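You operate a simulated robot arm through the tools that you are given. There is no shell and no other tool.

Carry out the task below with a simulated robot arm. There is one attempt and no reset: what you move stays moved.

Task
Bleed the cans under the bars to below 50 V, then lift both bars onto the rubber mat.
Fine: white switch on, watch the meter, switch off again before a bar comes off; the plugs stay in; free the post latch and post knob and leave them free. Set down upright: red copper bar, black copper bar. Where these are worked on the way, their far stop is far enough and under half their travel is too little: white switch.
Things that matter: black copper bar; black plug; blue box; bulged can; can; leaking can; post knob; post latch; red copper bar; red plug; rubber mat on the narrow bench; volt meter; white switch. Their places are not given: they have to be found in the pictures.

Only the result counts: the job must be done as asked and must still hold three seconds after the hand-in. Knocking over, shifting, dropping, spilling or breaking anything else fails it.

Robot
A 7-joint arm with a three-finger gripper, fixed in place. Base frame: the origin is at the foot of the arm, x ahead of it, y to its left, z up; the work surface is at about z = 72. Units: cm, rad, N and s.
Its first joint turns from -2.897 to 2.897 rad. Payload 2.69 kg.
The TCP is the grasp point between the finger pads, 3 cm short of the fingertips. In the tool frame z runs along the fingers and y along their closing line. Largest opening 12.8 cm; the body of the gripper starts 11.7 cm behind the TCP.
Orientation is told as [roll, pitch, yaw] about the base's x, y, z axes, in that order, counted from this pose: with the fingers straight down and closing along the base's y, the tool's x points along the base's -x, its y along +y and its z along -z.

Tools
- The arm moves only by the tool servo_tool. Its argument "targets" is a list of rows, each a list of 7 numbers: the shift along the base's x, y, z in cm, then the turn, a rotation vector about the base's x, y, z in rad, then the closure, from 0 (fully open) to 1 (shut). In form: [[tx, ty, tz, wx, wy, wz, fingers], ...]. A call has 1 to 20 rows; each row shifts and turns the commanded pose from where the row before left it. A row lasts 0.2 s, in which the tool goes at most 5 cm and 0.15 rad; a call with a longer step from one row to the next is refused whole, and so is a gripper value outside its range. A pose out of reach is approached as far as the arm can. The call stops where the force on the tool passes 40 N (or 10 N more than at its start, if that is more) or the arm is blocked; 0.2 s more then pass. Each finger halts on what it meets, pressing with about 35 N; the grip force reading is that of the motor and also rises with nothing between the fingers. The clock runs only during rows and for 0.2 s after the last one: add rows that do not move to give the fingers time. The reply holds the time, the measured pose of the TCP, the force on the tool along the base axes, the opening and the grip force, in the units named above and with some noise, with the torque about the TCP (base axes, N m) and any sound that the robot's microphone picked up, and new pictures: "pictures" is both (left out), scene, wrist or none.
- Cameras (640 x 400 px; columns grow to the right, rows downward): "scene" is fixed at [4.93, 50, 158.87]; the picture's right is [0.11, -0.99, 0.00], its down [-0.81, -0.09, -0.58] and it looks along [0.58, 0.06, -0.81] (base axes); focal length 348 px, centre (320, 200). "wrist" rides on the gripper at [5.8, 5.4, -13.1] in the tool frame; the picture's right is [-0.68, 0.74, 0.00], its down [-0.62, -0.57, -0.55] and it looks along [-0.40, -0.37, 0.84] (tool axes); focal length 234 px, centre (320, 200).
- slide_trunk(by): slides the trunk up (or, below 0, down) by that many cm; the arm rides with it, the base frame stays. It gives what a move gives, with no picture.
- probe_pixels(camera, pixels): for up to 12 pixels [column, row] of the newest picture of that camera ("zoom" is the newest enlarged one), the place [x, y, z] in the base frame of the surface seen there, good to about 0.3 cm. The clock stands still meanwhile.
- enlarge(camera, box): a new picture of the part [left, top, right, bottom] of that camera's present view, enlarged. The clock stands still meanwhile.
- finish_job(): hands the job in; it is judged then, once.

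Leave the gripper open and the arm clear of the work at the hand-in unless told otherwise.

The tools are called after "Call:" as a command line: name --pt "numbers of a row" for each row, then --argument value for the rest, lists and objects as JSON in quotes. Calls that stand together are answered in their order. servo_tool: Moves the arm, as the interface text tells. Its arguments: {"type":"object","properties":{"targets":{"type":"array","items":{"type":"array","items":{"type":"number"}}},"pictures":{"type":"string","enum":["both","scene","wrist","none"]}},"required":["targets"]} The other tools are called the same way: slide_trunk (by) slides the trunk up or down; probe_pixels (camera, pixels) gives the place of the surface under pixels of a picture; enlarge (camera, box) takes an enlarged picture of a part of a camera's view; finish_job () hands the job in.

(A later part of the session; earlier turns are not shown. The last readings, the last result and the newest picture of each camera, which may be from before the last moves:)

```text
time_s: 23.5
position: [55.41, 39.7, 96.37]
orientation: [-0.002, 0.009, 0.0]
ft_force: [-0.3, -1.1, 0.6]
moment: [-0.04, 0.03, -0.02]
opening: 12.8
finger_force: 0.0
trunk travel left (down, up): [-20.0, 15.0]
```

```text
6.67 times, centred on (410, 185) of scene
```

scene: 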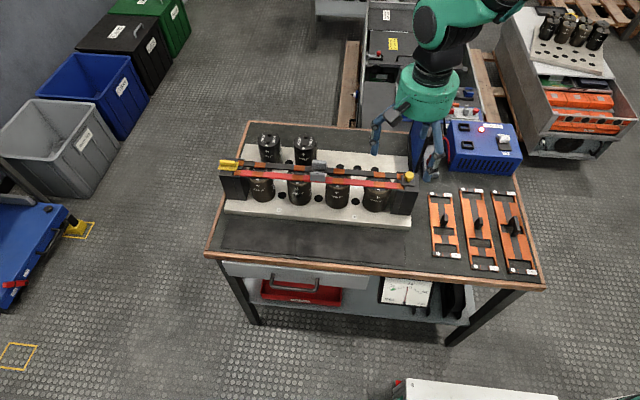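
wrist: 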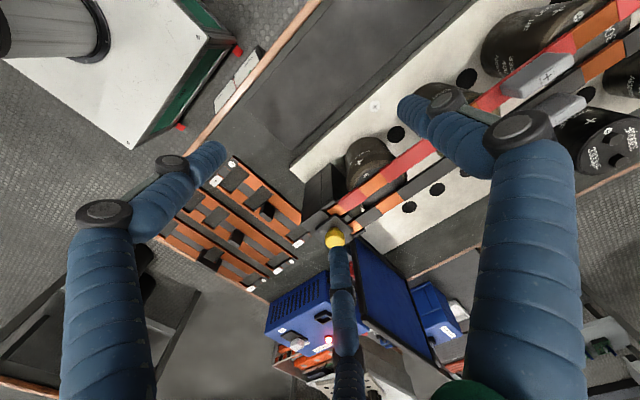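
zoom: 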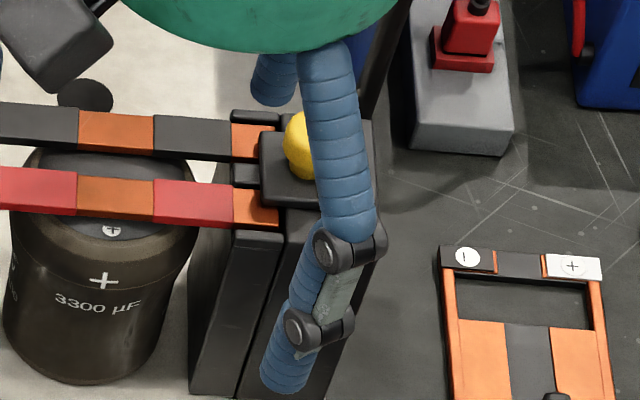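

The knob sits on a square plate that covers the bar ends. Now I move left (+y) to look at the yellow latch while the voltage bleeds.

Call:
servo_tool --pt "0.3 4 2 0 0 0 0" --pt "0.3 4 2 0 0 0 0" --pt "0.3 4 1 0 0 0 0" --pt "0.3 4 0 0 0 0 0" --pt "0.3 4 0 0 0 0 0" --pt "0.3 4 0 0 0 0 0" --pt "0.3 4 0 0 0 0 0" --pt "0.3 4 0 0 0 0 0" --pt "0.3 4 0 0 0 0 0" --pt "0.3 4 0 0 0 0 0" --pt "0 4 0 0 0 0 0"

Call:
enlarge --camera "wrist" --box '[260, 120, 420, 220]'

Call:
enlarge --camera "scene" --box '[370, 270, 450, 320]'

Call:
enlarge --camera "scene" --box '[385, 160, 435, 210]'

```text
time_s: 25.9
position: [58.38, 83.86, 101.33]
orientation: [0.001, 0.009, 0.001]
ft_force: [-0.6, -0.5, -1.2]
moment: [0.03, -0.01, 0.02]
opening: 12.81
finger_force: 0.2
trunk travel left (down, up): [-20.0, 15.0]
```

scene: 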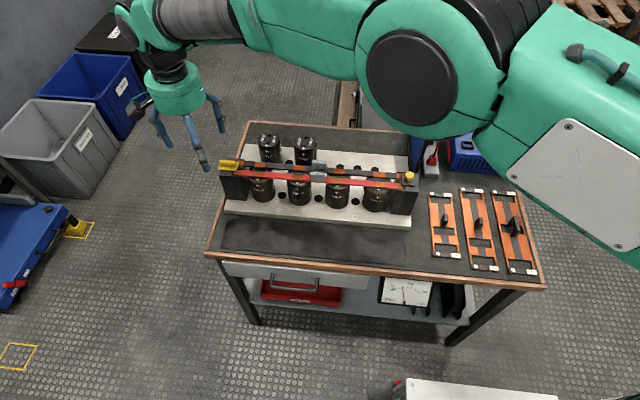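
wrist: 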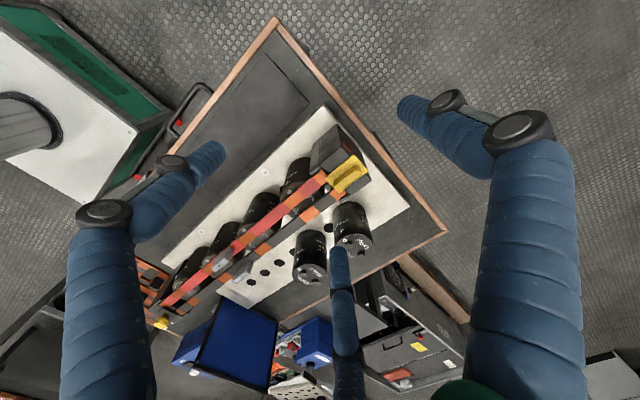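

```text
4.00 times, centred on (340, 170) of wrist
```

zoom: 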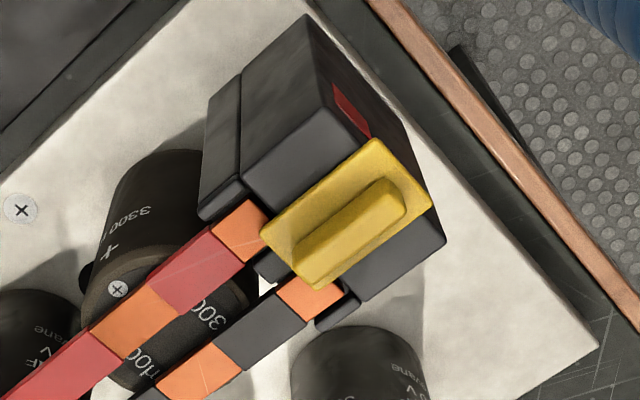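

```text
8.00 times, centred on (410, 295) of scene
```

zoom: 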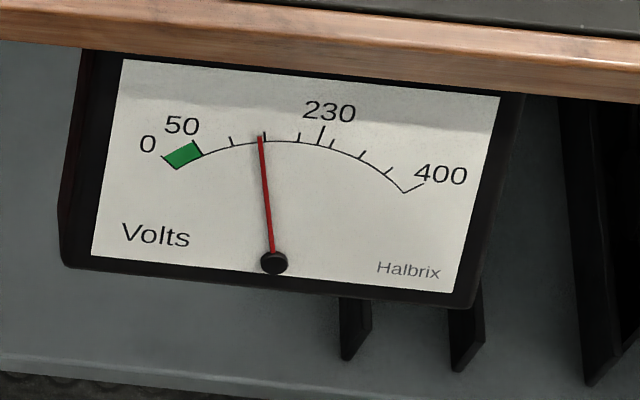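

```text
8.00 times, centred on (410, 185) of scene
```

zoom: 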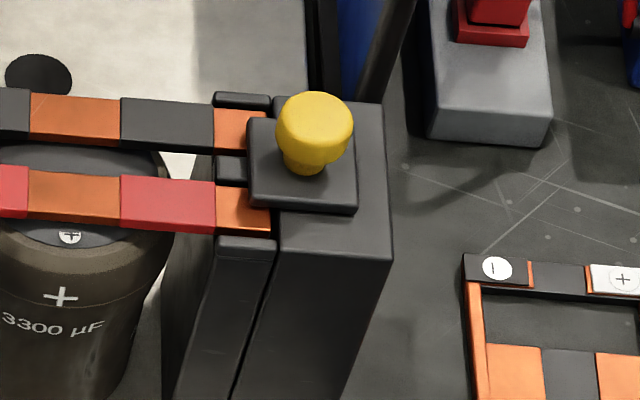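

Meter ~140 V. I look closer at the latch: enlarge the wrist view around it and probe.

Call:
enlarge --camera "wrist" --box '[310, 130, 380, 200]'

Call:
probe_pixels --camera "wrist" --pixels '[[347, 174], [366, 165], [350, 155], [341, 184], [339, 171], [362, 182], [328, 172], [355, 185], [337, 150], [348, 145], [351, 149], [332, 190]]'

```text
5.71 times, centred on (345, 165) of wrist
```

zoom: 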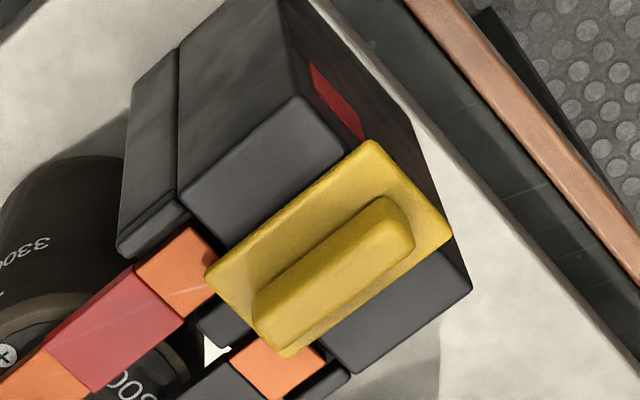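

```text
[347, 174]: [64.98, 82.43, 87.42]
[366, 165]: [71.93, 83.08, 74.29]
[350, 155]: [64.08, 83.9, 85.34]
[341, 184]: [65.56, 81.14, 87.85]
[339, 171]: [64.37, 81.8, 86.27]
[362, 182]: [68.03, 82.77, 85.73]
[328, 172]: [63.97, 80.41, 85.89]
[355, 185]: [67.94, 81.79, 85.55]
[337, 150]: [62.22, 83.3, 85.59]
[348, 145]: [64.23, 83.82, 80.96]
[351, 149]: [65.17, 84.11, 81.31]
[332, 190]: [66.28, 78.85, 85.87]
```

The latch is a yellow plate (y 79.7–84.5) with a rib along y overlapping the bar ends. Before working it, I let the cans bleed. I go back to the switch, on its far (+x) side, at safe height with fingers shut, checking the meter.

Call:
servo_tool --pt "1.5 -4.5 1.0 0 0 0 0.5" --pt "1.5 -4.5 1.0 0 0 0 1" --pt "1.6 -4.5 0 0 0 0 1" --pt "1.6 -4.5 0 0 0 0 1" --pt "1.6 -4.5 0 0 0 0 1" --pt "1.6 -4.5 0 0 0 0 1" --pt "1.6 -4.5 0 0 0 0 1" --pt "1.6 -4.5 0 0 0 0 1" --pt "1.6 -4.5 0 0 0 0 1" --pt "1.6 -4.5 0 0 0 0 1" --pt "1.6 -4.5 0 0 0 0 1" --pt "1.6 -4.5 0 0 0 0 1" --pt "1.8 -4.5 0 0 0 0 1" --pt "1.8 -4.5 0 0 0 0 1" --pt "1.8 -4.5 0 0 0 0 1" --pt "1.8 -4.5 0 0 0 0 1" --pt "1.8 -4.5 0 0 0 0 1" --pt "1.8 -4.5 0 0 0 0 1" --pt "1.6 -1.3 0 0 0 0 1"

Call:
enlarge --camera "scene" --box '[370, 270, 450, 320]'

```text
time_s: 29.9
position: [90.02, 1.25, 103.31]
orientation: [-0.001, 0.007, 0.0]
ft_force: [-0.8, -0.6, 0.7]
moment: [0.0, -0.01, -0.01]
opening: 0.21
finger_force: 31.5
trunk travel left (down, up): [-20.0, 15.0]
```

scene: 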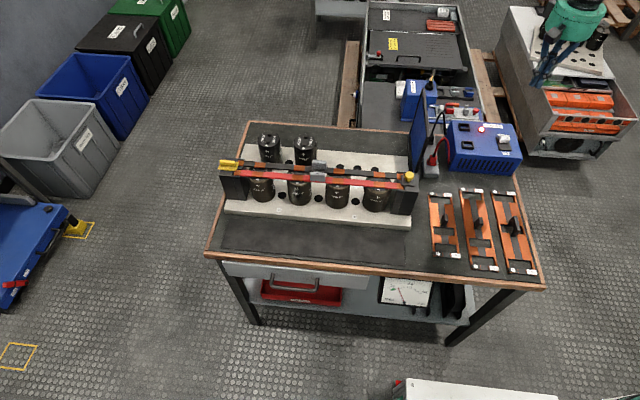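
wrist: 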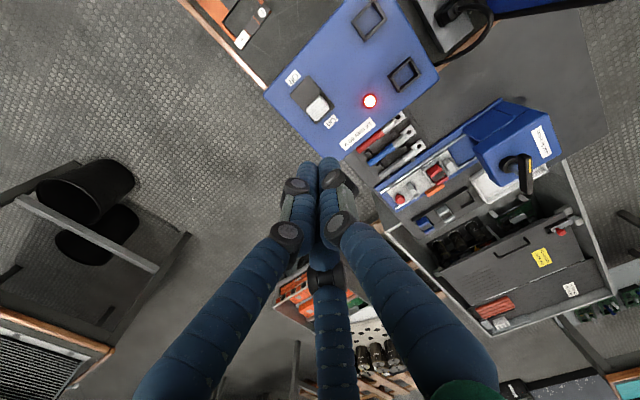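

```text
8.00 times, centred on (410, 295) of scene
```

zoom: 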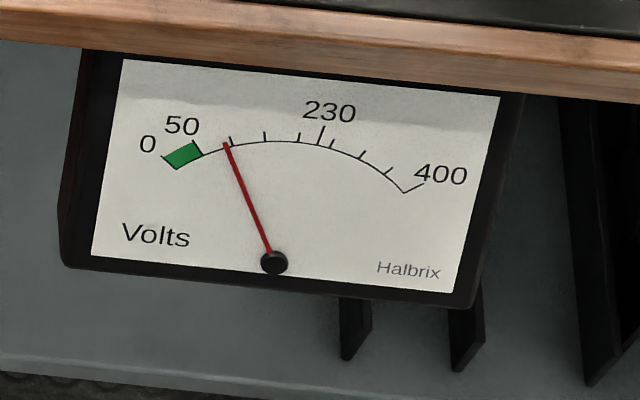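

~85 V now. I probe the handle's present place and wait a few seconds.

Call:
probe_pixels --camera "wrist" --pixels '[[318, 107], [314, 102], [323, 113], [312, 113], [325, 103], [330, 121], [308, 90]]'

Call:
servo_tool --pt "0 0 0 0 0 0 1" --pt "0 0 0 0 0 0 1" --pt "0 0 0 0 0 0 1" --pt "0 0 0 0 0 0 1" --pt "0 0 0 0 0 0 1" --pt "0 0 0 0 0 0 1" --pt "0 0 0 0 0 0 1" --pt "0 0 0 0 0 0 1" --pt "0 0 0 0 0 0 1" --pt "0 0 0 0 0 0 1" --pt "0 0 0 0 0 0 1" --pt "0 0 0 0 0 0 1" --pt "0 0 0 0 0 0 1" --pt "0 0 0 0 0 0 1" --pt "0 0 0 0 0 0 1" --pt "0 0 0 0 0 0 1" --pt "0 0 0 0 0 0 1" --pt "0 0 0 0 0 0 1" --pt "0 0 0 0 0 0 1" --pt "0 0 0 0 0 0 1" --pictures "scene"

Call:
enlarge --camera "scene" --box '[370, 270, 450, 320]'

```text
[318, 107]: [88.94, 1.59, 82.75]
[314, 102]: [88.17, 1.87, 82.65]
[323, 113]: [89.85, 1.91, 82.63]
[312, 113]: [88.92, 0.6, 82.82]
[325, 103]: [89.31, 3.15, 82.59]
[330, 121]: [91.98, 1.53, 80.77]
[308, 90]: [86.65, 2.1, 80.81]
```

```text
time_s: 34.1
position: [89.98, 1.34, 103.35]
orientation: [0.0, 0.009, -0.001]
ft_force: [0.8, -0.7, -0.1]
moment: [0.0, 0.0, -0.02]
opening: 0.2
finger_force: 31.1
trunk travel left (down, up): [-20.0, 15.0]
```

scene: 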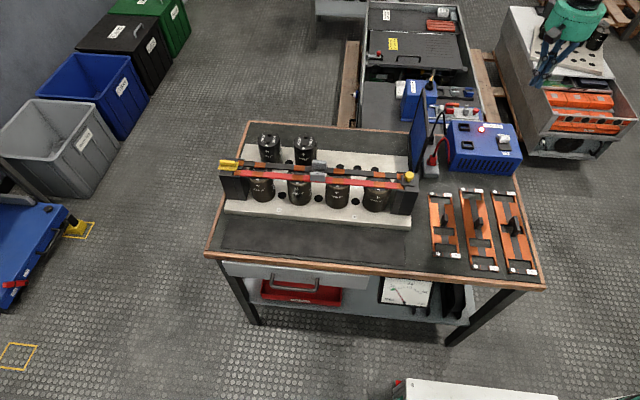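

```text
8.00 times, centred on (410, 295) of scene
```

zoom: 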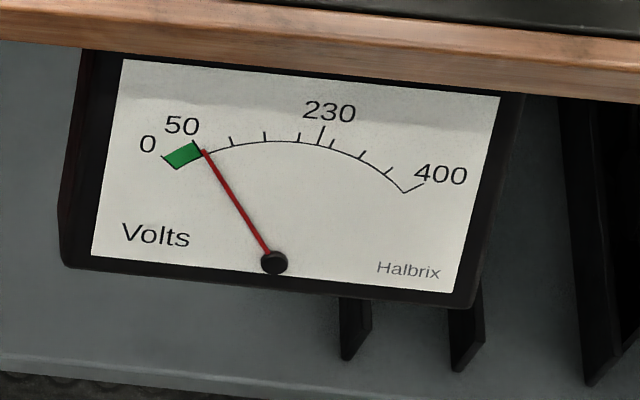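

About 53 V; I wait longer for a good margin (about 12 s more).

Call:
servo_tool --pt "0 0 0 0 0 0 1" --pt "0 0 0 0 0 0 1" --pt "0 0 0 0 0 0 1" --pt "0 0 0 0 0 0 1" --pt "0 0 0 0 0 0 1" --pt "0 0 0 0 0 0 1" --pt "0 0 0 0 0 0 1" --pt "0 0 0 0 0 0 1" --pt "0 0 0 0 0 0 1" --pt "0 0 0 0 0 0 1" --pt "0 0 0 0 0 0 1" --pt "0 0 0 0 0 0 1" --pt "0 0 0 0 0 0 1" --pt "0 0 0 0 0 0 1" --pt "0 0 0 0 0 0 1" --pt "0 0 0 0 0 0 1" --pt "0 0 0 0 0 0 1" --pt "0 0 0 0 0 0 1" --pt "0 0 0 0 0 0 1" --pt "0 0 0 0 0 0 1" --pictures "none"

Call:
servo_tool --pt "0 0 0 0 0 0 1" --pt "0 0 0 0 0 0 1" --pt "0 0 0 0 0 0 1" --pt "0 0 0 0 0 0 1" --pt "0 0 0 0 0 0 1" --pt "0 0 0 0 0 0 1" --pt "0 0 0 0 0 0 1" --pt "0 0 0 0 0 0 1" --pt "0 0 0 0 0 0 1" --pt "0 0 0 0 0 0 1" --pt "0 0 0 0 0 0 1" --pt "0 0 0 0 0 0 1" --pt "0 0 0 0 0 0 1" --pt "0 0 0 0 0 0 1" --pt "0 0 0 0 0 0 1" --pt "0 0 0 0 0 0 1" --pt "0 0 0 0 0 0 1" --pt "0 0 0 0 0 0 1" --pt "0 0 0 0 0 0 1" --pt "0 0 0 0 0 0 1" --pictures "none"

Call:
servo_tool --pt "0 0 0 0 0 0 1" --pt "0 0 0 0 0 0 1" --pt "0 0 0 0 0 0 1" --pt "0 0 0 0 0 0 1" --pt "0 0 0 0 0 0 1" --pt "0 0 0 0 0 0 1" --pt "0 0 0 0 0 0 1" --pt "0 0 0 0 0 0 1" --pt "0 0 0 0 0 0 1" --pt "0 0 0 0 0 0 1" --pt "0 0 0 0 0 0 1" --pt "0 0 0 0 0 0 1" --pt "0 0 0 0 0 0 1" --pt "0 0 0 0 0 0 1" --pt "0 0 0 0 0 0 1" --pt "0 0 0 0 0 0 1" --pt "0 0 0 0 0 0 1" --pt "0 0 0 0 0 0 1" --pt "0 0 0 0 0 0 1" --pt "0 0 0 0 0 0 1" --pictures "scene"

Call:
enlarge --camera "scene" --box '[370, 270, 450, 320]'

```text
time_s: 38.3
position: [89.87, 1.37, 103.4]
orientation: [0.001, 0.008, 0.002]
ft_force: [1.3, 0.1, 0.7]
moment: [0.04, 0.0, -0.01]
opening: 0.19
finger_force: 31.3
trunk travel left (down, up): [-20.0, 15.0]
```

```text
time_s: 42.5
position: [89.89, 1.42, 103.54]
orientation: [-0.001, 0.008, -0.001]
ft_force: [-1.3, -0.7, -0.1]
moment: [-0.05, 0.0, 0.0]
opening: 0.19
finger_force: 31.2
trunk travel left (down, up): [-20.0, 15.0]
```

```text
time_s: 46.7
position: [89.99, 1.41, 103.52]
orientation: [0.0, 0.009, 0.0]
ft_force: [0.8, -0.2, -0.4]
moment: [-0.03, 0.01, 0.01]
opening: 0.21
finger_force: 31.7
trunk travel left (down, up): [-20.0, 15.0]
```

scene: 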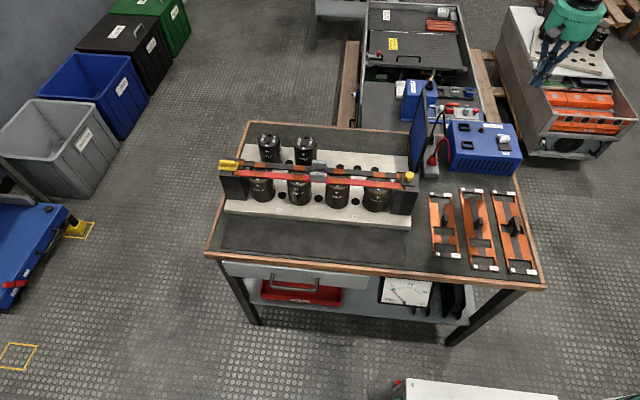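

```text
8.00 times, centred on (410, 295) of scene
```

zoom: 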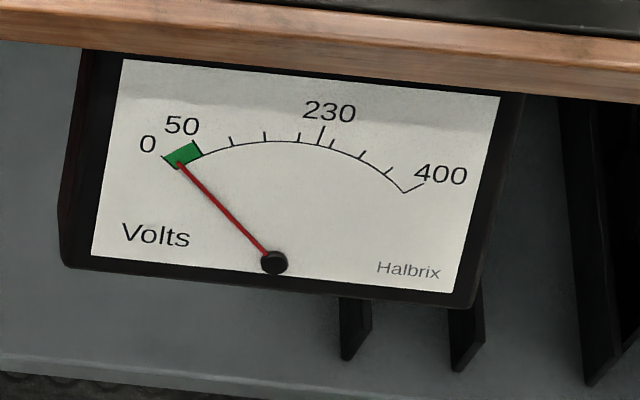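

The needle is at ~14 V and the lamp is out. Now I descend on the far side of the handle (x≈91.6) to push it back to Off.

Call:
servo_tool --pt "0.8 0.2 -4 0 0 0 1" --pt "0.8 0 -4 0 0 0 1" --pt "0.1 0 -4 0 0 0 1" --pt "0 0 -3.5 0 0 0 1" --pt "0 0 -2 0 0 0 1" --pt "0 0 -1.2 0 0 0 1" --pt "0 0 0 0 0 0 1" --pictures "wrist"

```text
time_s: 48.3
position: [91.69, 1.51, 84.77]
orientation: [0.001, 0.008, 0.001]
ft_force: [-0.5, 0.5, 0.4]
moment: [0.02, 0.02, 0.0]
opening: 0.24
finger_force: 31.2
trunk travel left (down, up): [-20.0, 15.0]
```

wrist: 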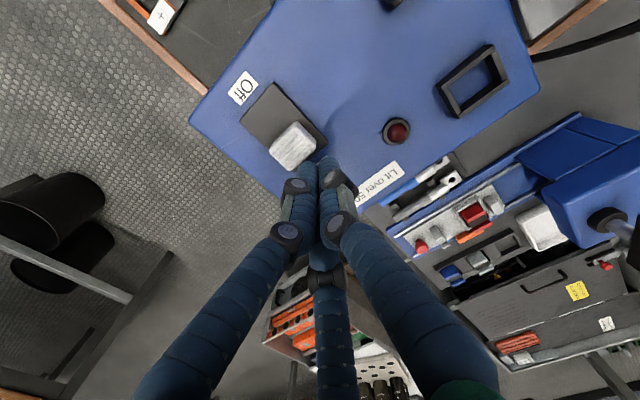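

Pushing −x toward Off until the stop.

Call:
servo_tool --pt "-0.5 0 0 0 0 0 1" --pt "-0.5 0 0 0 0 0 1" --pt "-0.5 0 0 0 0 0 1" --pt "-0.5 0 0 0 0 0 1" --pt "-0.4 0 0 0 0 0 1" --pt "-0.4 0 0 0 0 0 1" --pt "-0.3 0 0 0 0 0 1" --pt "-0.3 0 0 0 0 0 1" --pt "-0.3 0 0 0 0 0 1" --pt "-0.3 0 0 0 0 0 1" --pictures "wrist"

```text
time_s: 49.7
position: [89.54, 1.55, 85.15]
orientation: [0.002, -0.004, 0.0]
ft_force: [6.6, -0.5, -1.7]
moment: [-0.09, -0.14, 0.06]
opening: 0.21
finger_force: 31.1
trunk travel left (down, up): [-20.0, 15.0]
stopped in row 7: the force on the tool passed its limit at 44 N (the readings are from after the stop); the commanded pose is now the measured one
```

wrist: 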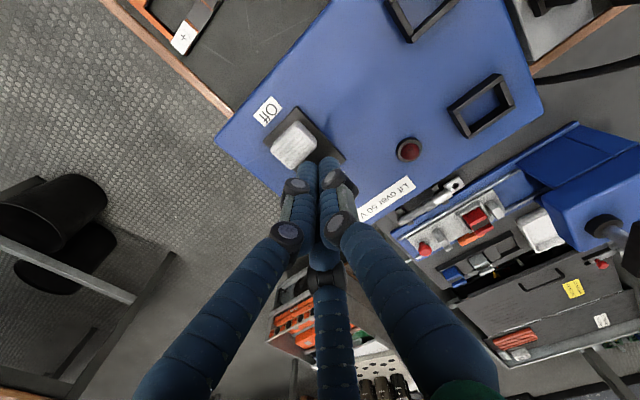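

Stopped at 44 N. I back off +x and up to look at the handle.

Call:
servo_tool --pt "0.8 0 0 0 0 0 1" --pt "0.5 0 1.5 0 0 0 1" --pt "0 0 3 0 0 0 1" --pt "0 0 4 0 0 0 1" --pt "0 0 4 0 0 0 1" --pictures "both"

Call:
enlarge --camera "wrist" --box '[250, 60, 410, 160]'

Call:
enlarge --camera "scene" --box '[470, 115, 550, 165]'

Call:
enlarge --camera "scene" --box '[370, 270, 450, 320]'

```text
time_s: 50.9
position: [90.62, 1.67, 97.55]
orientation: [-0.001, -0.002, 0.001]
ft_force: [0.0, 0.0, -0.9]
moment: [-0.01, 0.0, 0.01]
opening: 0.2
finger_force: 31.5
trunk travel left (down, up): [-20.0, 15.0]
```

scene: 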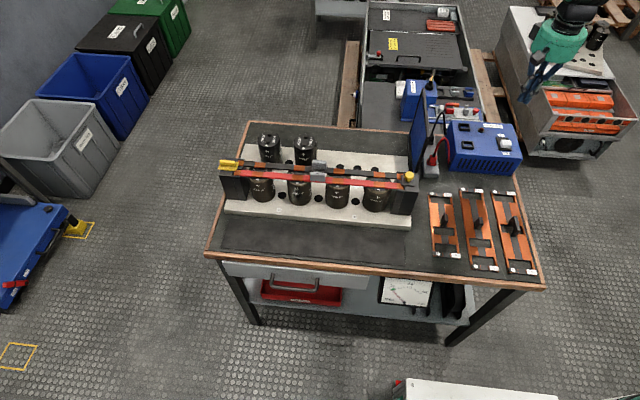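
wrist: 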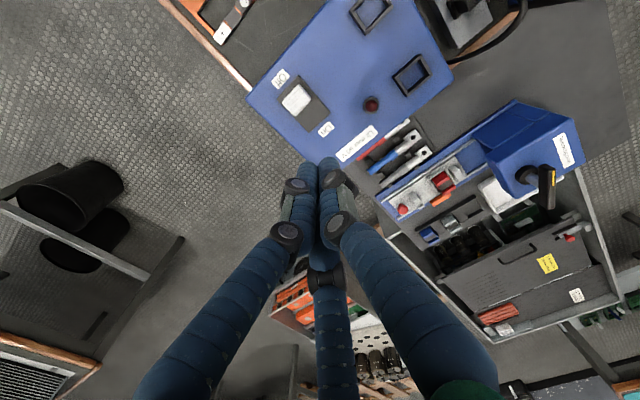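

```text
4.00 times, centred on (330, 110) of wrist
```

zoom: 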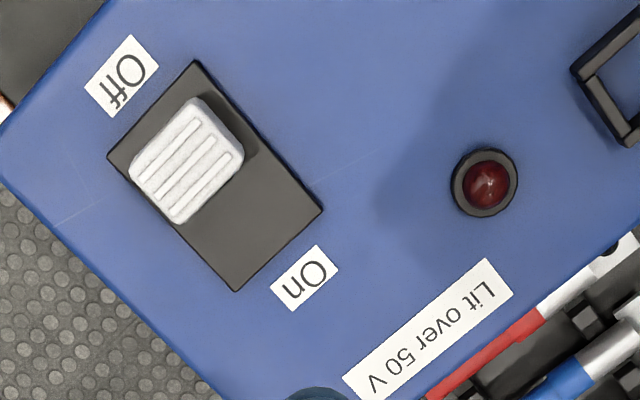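

```text
8.00 times, centred on (510, 140) of scene
```

zoom: 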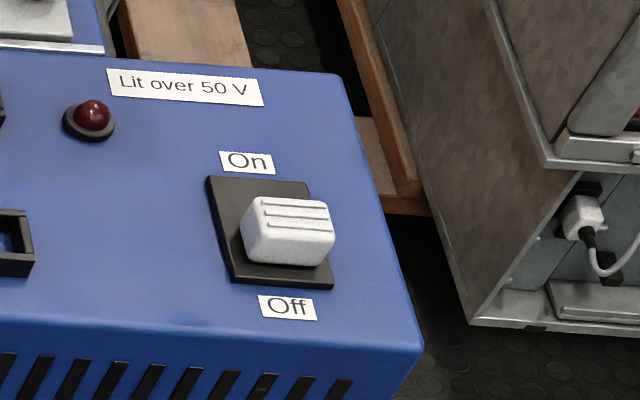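

```text
8.00 times, centred on (410, 295) of scene
```

zoom: 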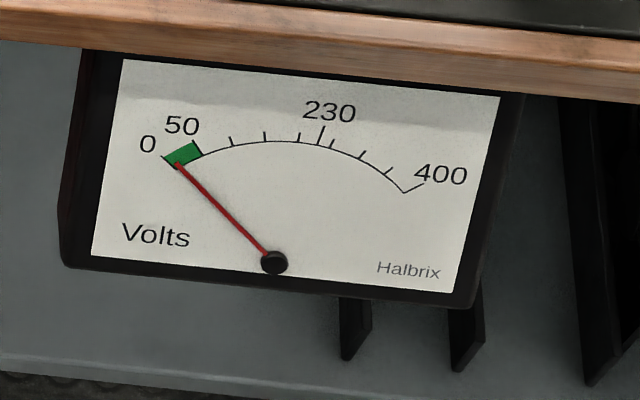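

The handle is back at Off, the meter holds ~13 V, lamp dark. Next: the post knob. I probe its shape in a scene zoom.

Call:
enlarge --camera "scene" --box '[393, 163, 425, 195]'

Call:
probe_pixels --camera "scene" --pixels '[[409, 173], [405, 176], [413, 176], [409, 180], [408, 183], [402, 184], [413, 185], [416, 177], [401, 173], [417, 190], [405, 188], [399, 189]]'

```text
12.50 times, centred on (409, 179) of scene
```

zoom: 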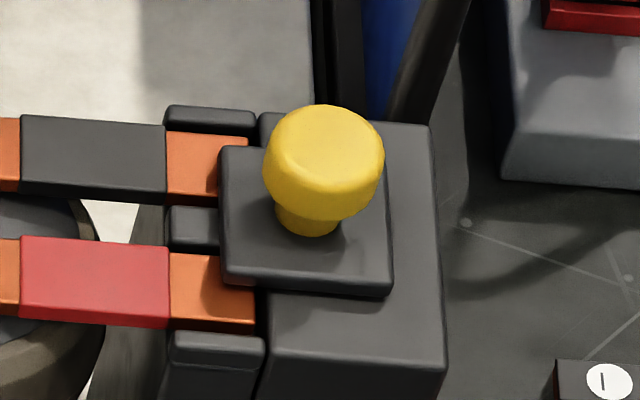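

```text
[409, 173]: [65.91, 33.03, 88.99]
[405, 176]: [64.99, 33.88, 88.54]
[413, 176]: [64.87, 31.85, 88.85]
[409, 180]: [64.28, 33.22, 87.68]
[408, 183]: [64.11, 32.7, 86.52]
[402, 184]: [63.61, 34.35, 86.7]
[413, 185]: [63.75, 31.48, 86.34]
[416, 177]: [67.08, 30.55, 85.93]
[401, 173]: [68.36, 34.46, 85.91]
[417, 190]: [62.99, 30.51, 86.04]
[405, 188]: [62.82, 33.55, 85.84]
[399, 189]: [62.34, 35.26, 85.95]
```

Knob centre ≈(65.2, 32.9), head z≈87–89.2; its plate top ≈86.5, with free space on the post toward −y. I move over the knob with the fingers partly open (closing along y).

Call:
servo_tool --pt "-2.0 2.0 1.0 0 0 0 0.8" --pt "-2.9 3.4 0.5 0 0 0 0.5" --pt "-2.9 3.4 0 0 0 0 0.5" --pt "-2.9 3.6 0 0 0 0 0.5" --pt "-2.9 3.6 0 0 0 0 0.5" --pt "-2.9 3.6 0 0 0 0 0.5" --pt "-2.9 3.6 0 0 0 0 0.5" --pt "-2.9 3.6 0 0 0 0 0.5" --pt "-2.9 3.6 0 0 0 0 0.5" --pt "-0.2 0.8 0 0 0 0 0.5"

```text
time_s: 53.1
position: [65.16, 32.83, 99.08]
orientation: [-0.001, -0.002, 0.0]
ft_force: [-0.7, 0.8, -0.1]
moment: [-0.04, -0.04, -0.03]
opening: 6.38
finger_force: 0.0
trunk travel left (down, up): [-20.0, 15.0]
```

scene: 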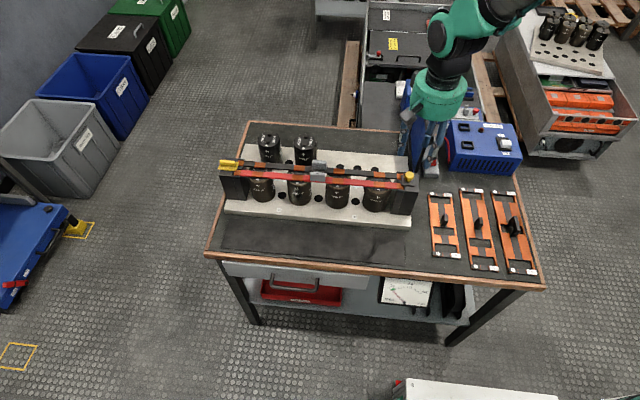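
wrist: 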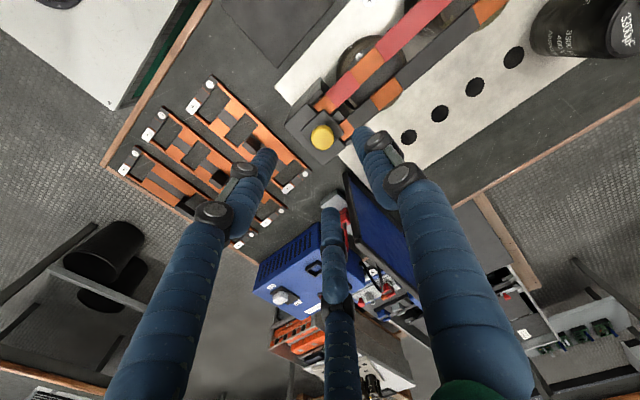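

Over the knob with 6.4 cm opening. I descend to z≈90.2 (fingertips 87.2).

Call:
servo_tool --pt "0 0 -3 0 0 0 0.5" --pt "0 0 -3 0 0 0 0.5" --pt "0 0 -1.5 0 0 0 0.5" --pt "0 0 -0.8 0 0 0 0.5" --pt "0 0 -0.6 0 0 0 0.5" --pt "0 0 0 0 0 0 0.5"

Call:
enlarge --camera "wrist" --box '[240, 90, 400, 190]'

Call:
enlarge --camera "scene" --box '[380, 140, 450, 200]'

```text
time_s: 54.5
position: [65.37, 32.79, 90.1]
orientation: [0.001, -0.001, -0.001]
ft_force: [0.3, -0.4, 0.2]
moment: [0.02, 0.02, 0.01]
opening: 6.41
finger_force: 0.0
trunk travel left (down, up): [-20.0, 15.0]
```

scene: 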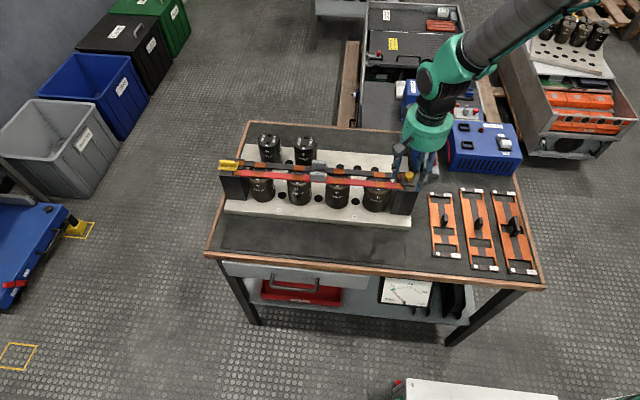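
wrist: 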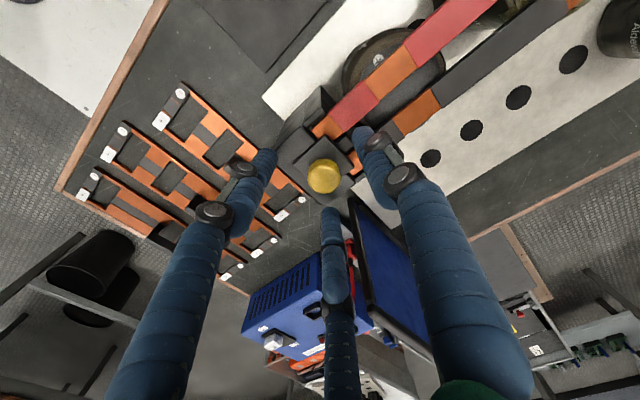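

```text
4.00 times, centred on (320, 140) of wrist
```

zoom: 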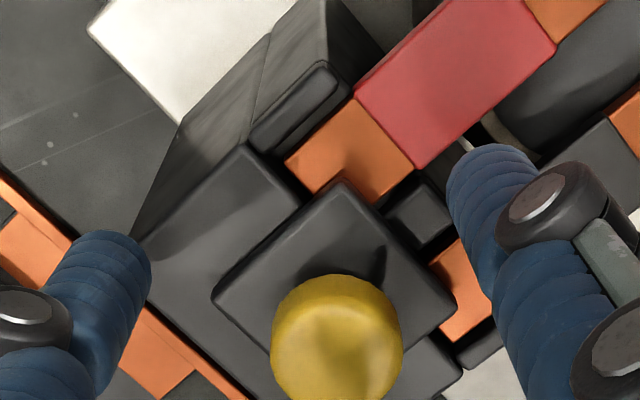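

```text
6.67 times, centred on (415, 170) of scene
```

zoom: 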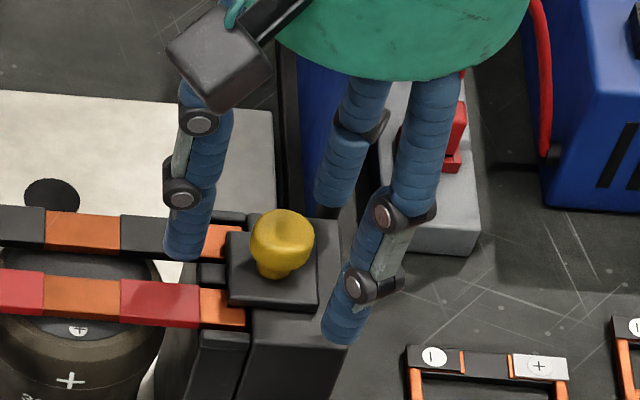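

The fingers straddle the knob. I close on it.

Call:
servo_tool --pt "0 0 0 0 0 0 0.7" --pt "0 0 0 0 0 0 0.85" --pt "0 0 0 0 0 0 1" --pt "0 0 0 0 0 0 1" --pt "0 0 0 0 0 0 1" --pictures "wrist"

```text
time_s: 55.7
position: [65.57, 32.8, 90.12]
orientation: [0.0, -0.004, 0.0]
ft_force: [18.2, 1.4, -7.3]
moment: [0.1, -0.76, 0.01]
opening: 2.27
finger_force: 45.0
trunk travel left (down, up): [-20.0, 15.0]
```

wrist: 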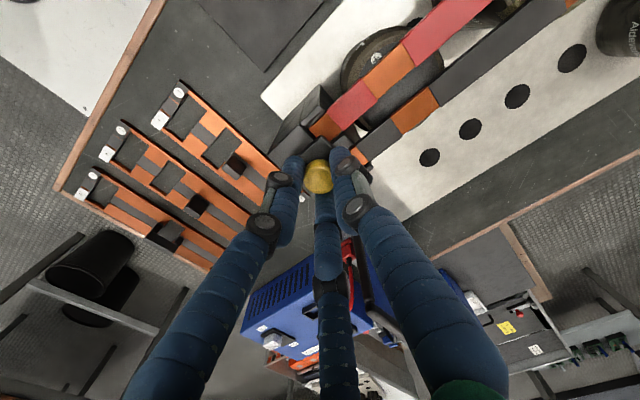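

Gripped (2.27 cm), but there's an 18 N sideways reaction in x, so I may be off-centre. I reopen and probe the knob for re-centring.

Call:
servo_tool --pt "0 0 0 0 0 0 0.5" --pt "0 0 0 0 0 0 0.5" --pt "0 0 0 0 0 0 0.5" --pictures "both"

Call:
enlarge --camera "wrist" --box '[290, 140, 354, 200]'

Call:
probe_pixels --camera "wrist" --pixels '[[324, 176], [324, 162], [309, 177], [339, 177], [324, 192], [312, 166], [336, 166], [335, 188], [312, 188]]'

```text
time_s: 56.5
position: [65.33, 32.71, 90.13]
orientation: [0.0, -0.002, 0.001]
ft_force: [0.6, 0.4, 0.4]
moment: [0.02, 0.01, -0.01]
opening: 6.4
finger_force: 0.0
trunk travel left (down, up): [-20.0, 15.0]
```

scene: 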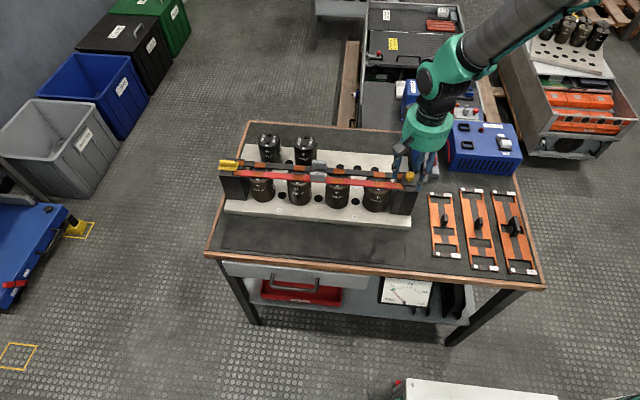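
wrist: 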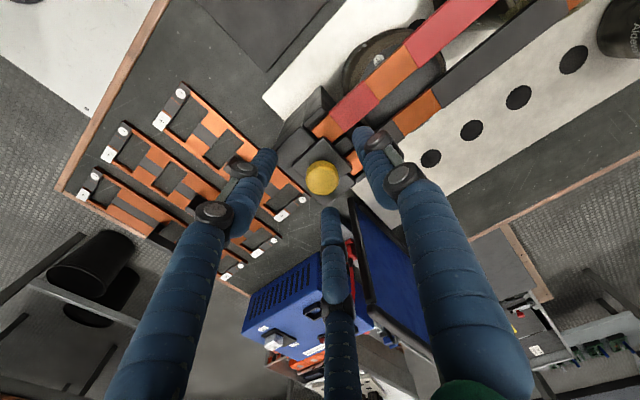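

```text
6.67 times, centred on (322, 170) of wrist
```

zoom: 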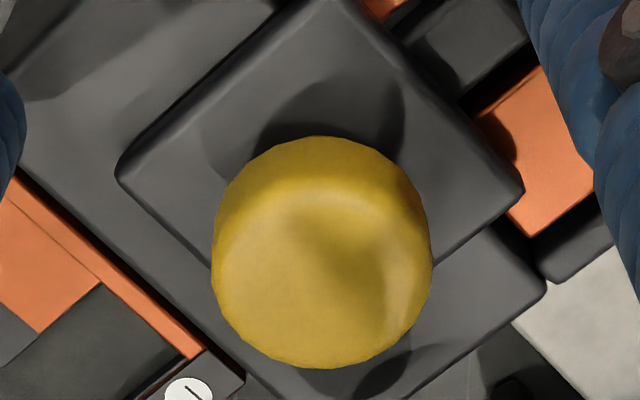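

```text
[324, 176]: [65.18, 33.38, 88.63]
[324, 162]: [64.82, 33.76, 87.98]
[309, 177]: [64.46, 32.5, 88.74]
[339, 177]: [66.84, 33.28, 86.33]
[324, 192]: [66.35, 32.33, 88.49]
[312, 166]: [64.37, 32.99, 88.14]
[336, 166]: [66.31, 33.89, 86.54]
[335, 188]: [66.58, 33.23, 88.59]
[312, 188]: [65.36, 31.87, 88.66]
```

Knob centre ≈(65.5, 32.8); I shift +0.15 in x and grip again.

Call:
servo_tool --pt "0.2 0.05 0.1 0 0 0 0.6" --pt "0 0 0 0 0 0 0.8" --pt "0 0 0 0 0 0 0.9" --pt "0 0 0 0 0 0 0.9" --pictures "none"

```text
time_s: 57.5
position: [65.58, 32.79, 90.28]
orientation: [0.0, -0.002, 0.0]
ft_force: [-1.4, -0.7, -1.2]
moment: [-0.1, 0.08, -0.03]
opening: 2.3
finger_force: 44.7
trunk travel left (down, up): [-20.0, 15.0]
```

Now the grip is clean (2.3 cm, little side force). I try sliding the knob −y in small steps.

Call:
servo_tool --pt "0 -0.2 0 0 0 0 0.9" --pt "0 -0.2 0 0 0 0 0.9" --pt "0 -0.2 0 0 0 0 0.9" --pictures "wrist"

Call:
enlarge --camera "wrist" --box '[270, 110, 366, 170]'

```text
time_s: 58.3
position: [65.57, 32.16, 90.22]
orientation: [0.0, -0.002, -0.001]
ft_force: [-1.8, 1.9, 0.0]
moment: [0.04, 0.17, 0.0]
opening: 2.26
finger_force: 44.8
trunk travel left (down, up): [-20.0, 15.0]
```

wrist: 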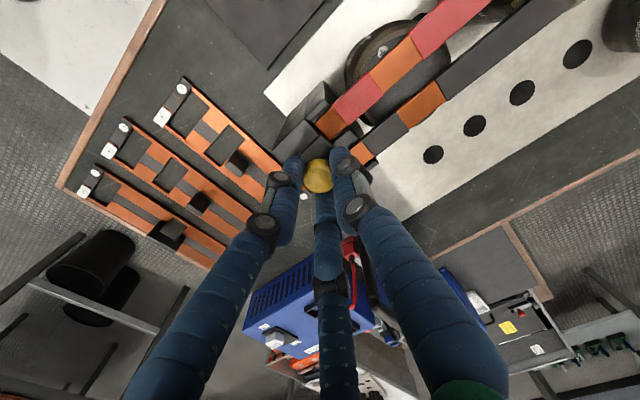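

```text
6.67 times, centred on (318, 140) of wrist
```

zoom: 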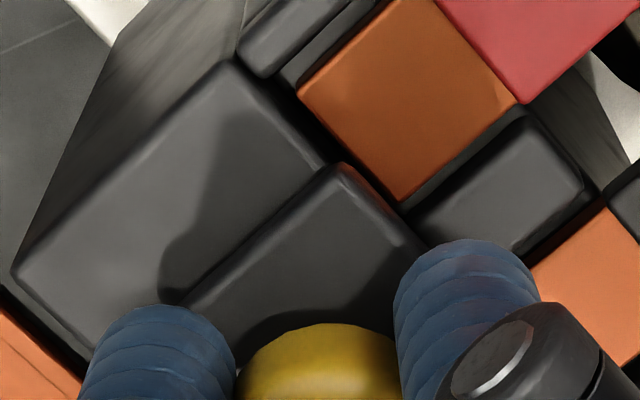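

It slides freely −y (only ~2 N). I continue until it stops.

Call:
servo_tool --pt "0 -0.3 0 0 0 0 0.9" --pt "0 -0.3 0 0 0 0 0.9" --pt "0 -0.3 0 0 0 0 0.9" --pt "0 -0.3 0 0 0 0 0.9" --pt "0 -0.3 0 0 0 0 0.9" --pt "0 -0.3 0 0 0 0 0.9" --pictures "wrist"

Call:
enlarge --camera "wrist" --box '[270, 110, 366, 170]'

```text
time_s: 59.7
position: [65.49, 30.9, 90.2]
orientation: [0.0, -0.004, -0.001]
ft_force: [-8.9, 35.3, -9.3]
moment: [1.08, 0.35, -0.02]
opening: 2.31
finger_force: 45.1
trunk travel left (down, up): [-20.0, 15.0]
```

wrist: 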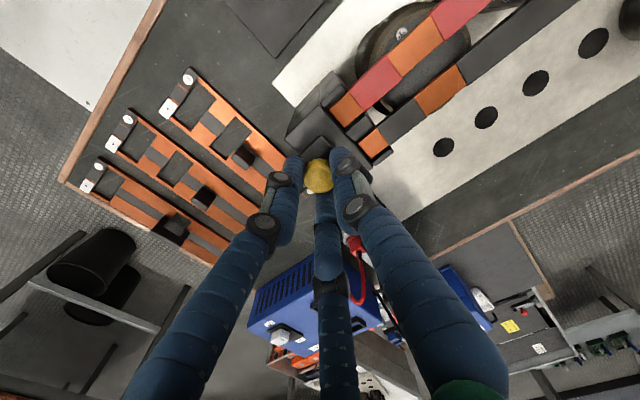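

```text
6.67 times, centred on (318, 140) of wrist
```

zoom: 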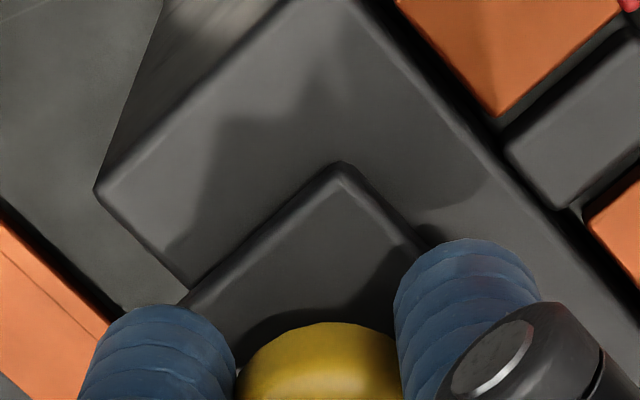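

It reached its stop at y≈30.9, well clear of the bar ends. I relax the push, open, and lift to check that the knob stays.

Call:
servo_tool --pt "0 0.4 0 0 0 0 0.9" --pt "0 0 0 0 0 0 0.7" --pt "0 0 0 0 0 0 0.5" --pt "0 0 0 0 0 0 0.5" --pt "0 0 3 0 0 0 0.5" --pt "-1 2 4 0 0 0 0.5" --pt "-2 2 4 0 0 0 0.5" --pictures "both"

Call:
enlarge --camera "wrist" --box '[270, 110, 400, 200]'

Call:
enlarge --camera "scene" --box '[385, 160, 435, 210]'

Call:
enlarge --camera "scene" --box '[370, 270, 450, 320]'

```text
time_s: 61.3
position: [62.53, 34.84, 101.32]
orientation: [0.0, -0.001, 0.001]
ft_force: [-0.1, -0.6, 0.2]
moment: [0.02, 0.01, -0.01]
opening: 6.41
finger_force: 0.0
trunk travel left (down, up): [-20.0, 15.0]
```

scene: 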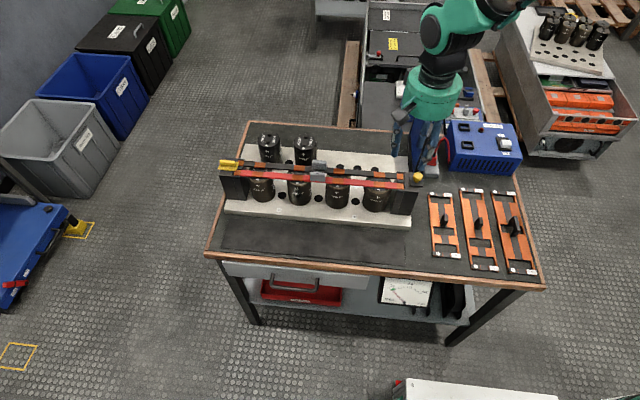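
wrist: 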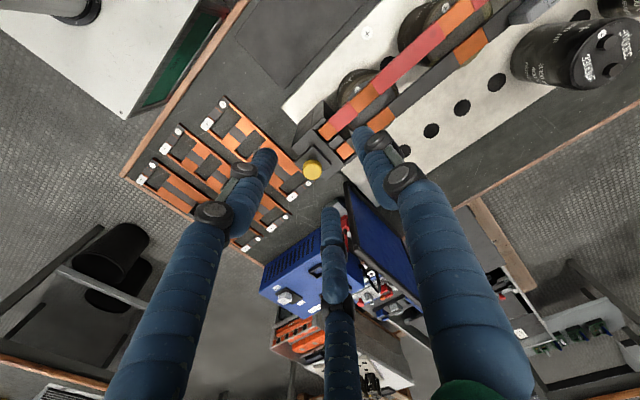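

```text
4.44 times, centred on (335, 155) of wrist
```

zoom: 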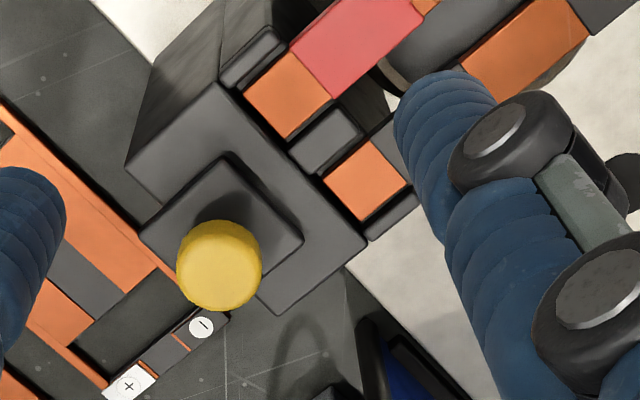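

```text
8.00 times, centred on (410, 185) of scene
```

zoom: 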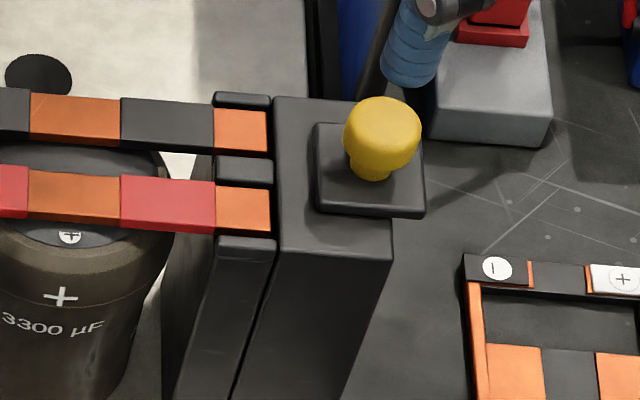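

```text
8.00 times, centred on (410, 295) of scene
```

zoom: 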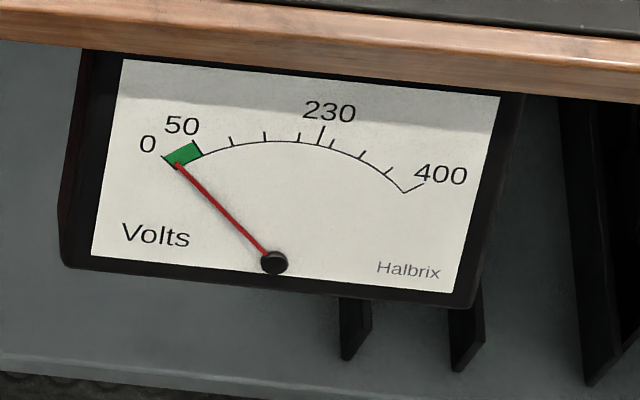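

The knob is free, meter stays ~13 V. Now I go to the latch at (65.2, 82.2), turning the hand 90° so the fingers close along x across the rib.

Call:
servo_tool --pt "0.3 4.3 0.2 0 0 0.143 0.5" --pt "0.3 4.3 0.2 0 0 0.143 0.5" --pt "0.3 4.3 0 0 0 0.143 0.5" --pt "0.3 4.3 0 0 0 0.143 0.5" --pt "0.3 4.3 0 0 0 0.143 0.5" --pt "0.3 4.3 0 0 0 0.143 0.5" --pt "0.3 4.3 0 0 0 0.143 0.5" --pt "0.3 4.3 0 0 0 0.143 0.5" --pt "0.3 4.3 0 0 0 0.143 0.5" --pt "0 4.3 0 0 0 0.143 0.5" --pt "0 4.3 0 0 0 0.141 0.5"

Call:
enlarge --camera "wrist" --box '[240, 90, 400, 190]'

```text
time_s: 63.7
position: [65.16, 82.21, 101.7]
orientation: [0.0, -0.001, 1.573]
ft_force: [-0.5, 0.8, 0.2]
moment: [-0.02, -0.05, 0.0]
opening: 6.4
finger_force: 0.1
trunk travel left (down, up): [-20.0, 15.0]
```

scene: 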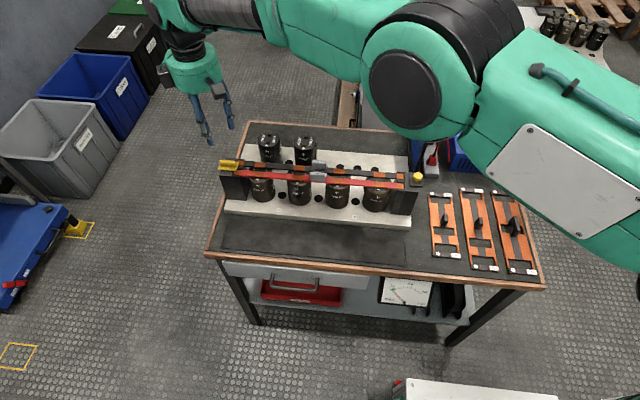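
wrist: 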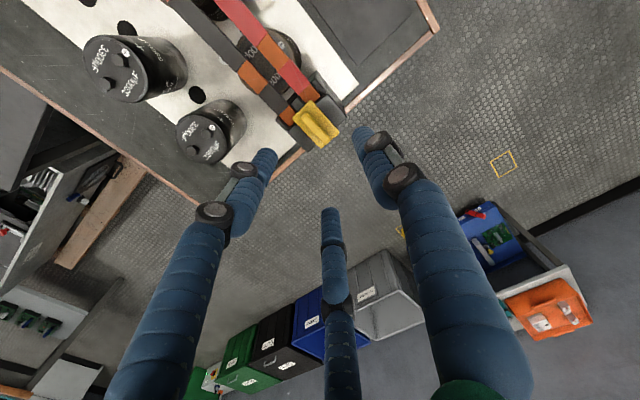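

```text
4.00 times, centred on (320, 140) of wrist
```

zoom: 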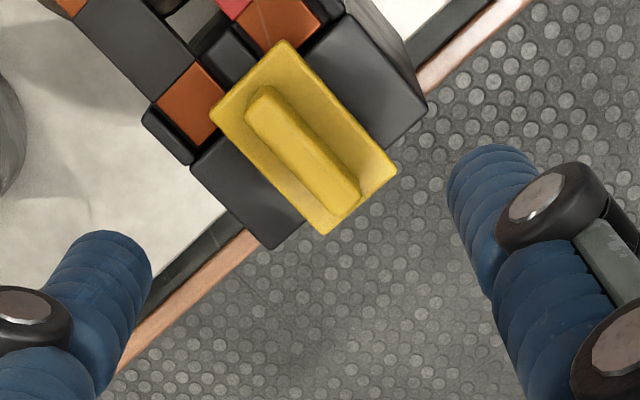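

I can see the latch from above. Probing the rib and plate corners in the zoom.

Call:
probe_pixels --camera "zoom" --pixels '[[302, 145], [262, 98], [345, 193], [284, 48], [390, 168], [320, 228], [218, 113], [250, 165], [205, 170], [275, 243], [420, 110], [330, 60]]'

```text
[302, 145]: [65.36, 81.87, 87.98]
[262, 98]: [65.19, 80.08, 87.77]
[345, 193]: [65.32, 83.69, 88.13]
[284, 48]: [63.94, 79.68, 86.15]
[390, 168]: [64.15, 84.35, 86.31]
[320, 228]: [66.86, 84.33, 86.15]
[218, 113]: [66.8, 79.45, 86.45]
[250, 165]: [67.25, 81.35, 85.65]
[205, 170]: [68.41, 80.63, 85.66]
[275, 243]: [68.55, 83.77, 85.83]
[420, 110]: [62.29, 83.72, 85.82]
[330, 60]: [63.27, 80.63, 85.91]
```

The plate's centre (65.35, 81.95) coincides with the post's centre, so it looks like a turn latch (turning 90° clears the bar ends). I descend to grip the rib: TCP z≈89.7.

Call:
servo_tool --pt "0.1 -0.2 -4 0 0 0 0.6" --pt "0 0 -4 0 0 0 0.6" --pt "0 0 -2 0 0 0 0.6" --pt "0 0 -1.2 0 0 0 0.6" --pt "0 0 -0.7 0 0 0 0.6" --pt "0 0 0 0 0 0 0.6"

Call:
enlarge --camera "wrist" --box '[240, 110, 400, 210]'

```text
time_s: 65.1
position: [65.23, 81.96, 89.77]
orientation: [-0.002, -0.002, 1.57]
ft_force: [-0.6, 0.9, 0.2]
moment: [0.01, 0.02, -0.04]
opening: 5.1
finger_force: 0.1
trunk travel left (down, up): [-20.0, 15.0]
```

scene: 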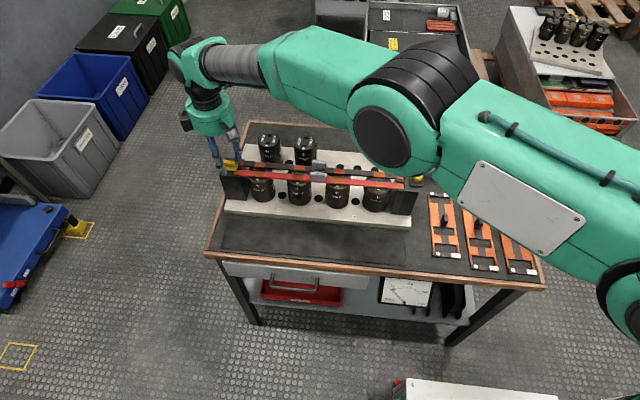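
wrist: 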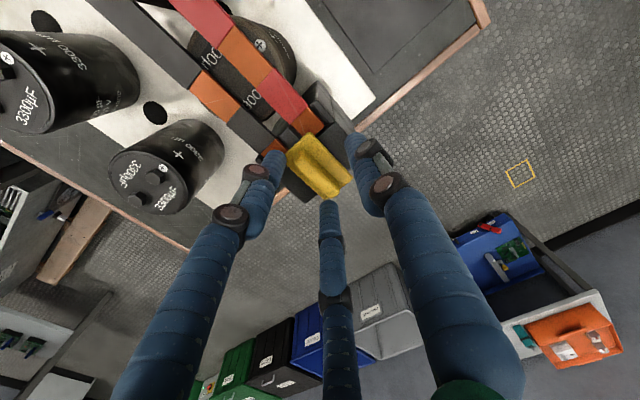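

```text
4.00 times, centred on (320, 160) of wrist
```

zoom: 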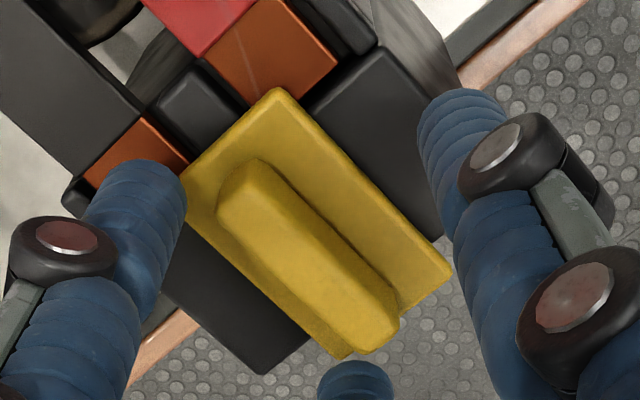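

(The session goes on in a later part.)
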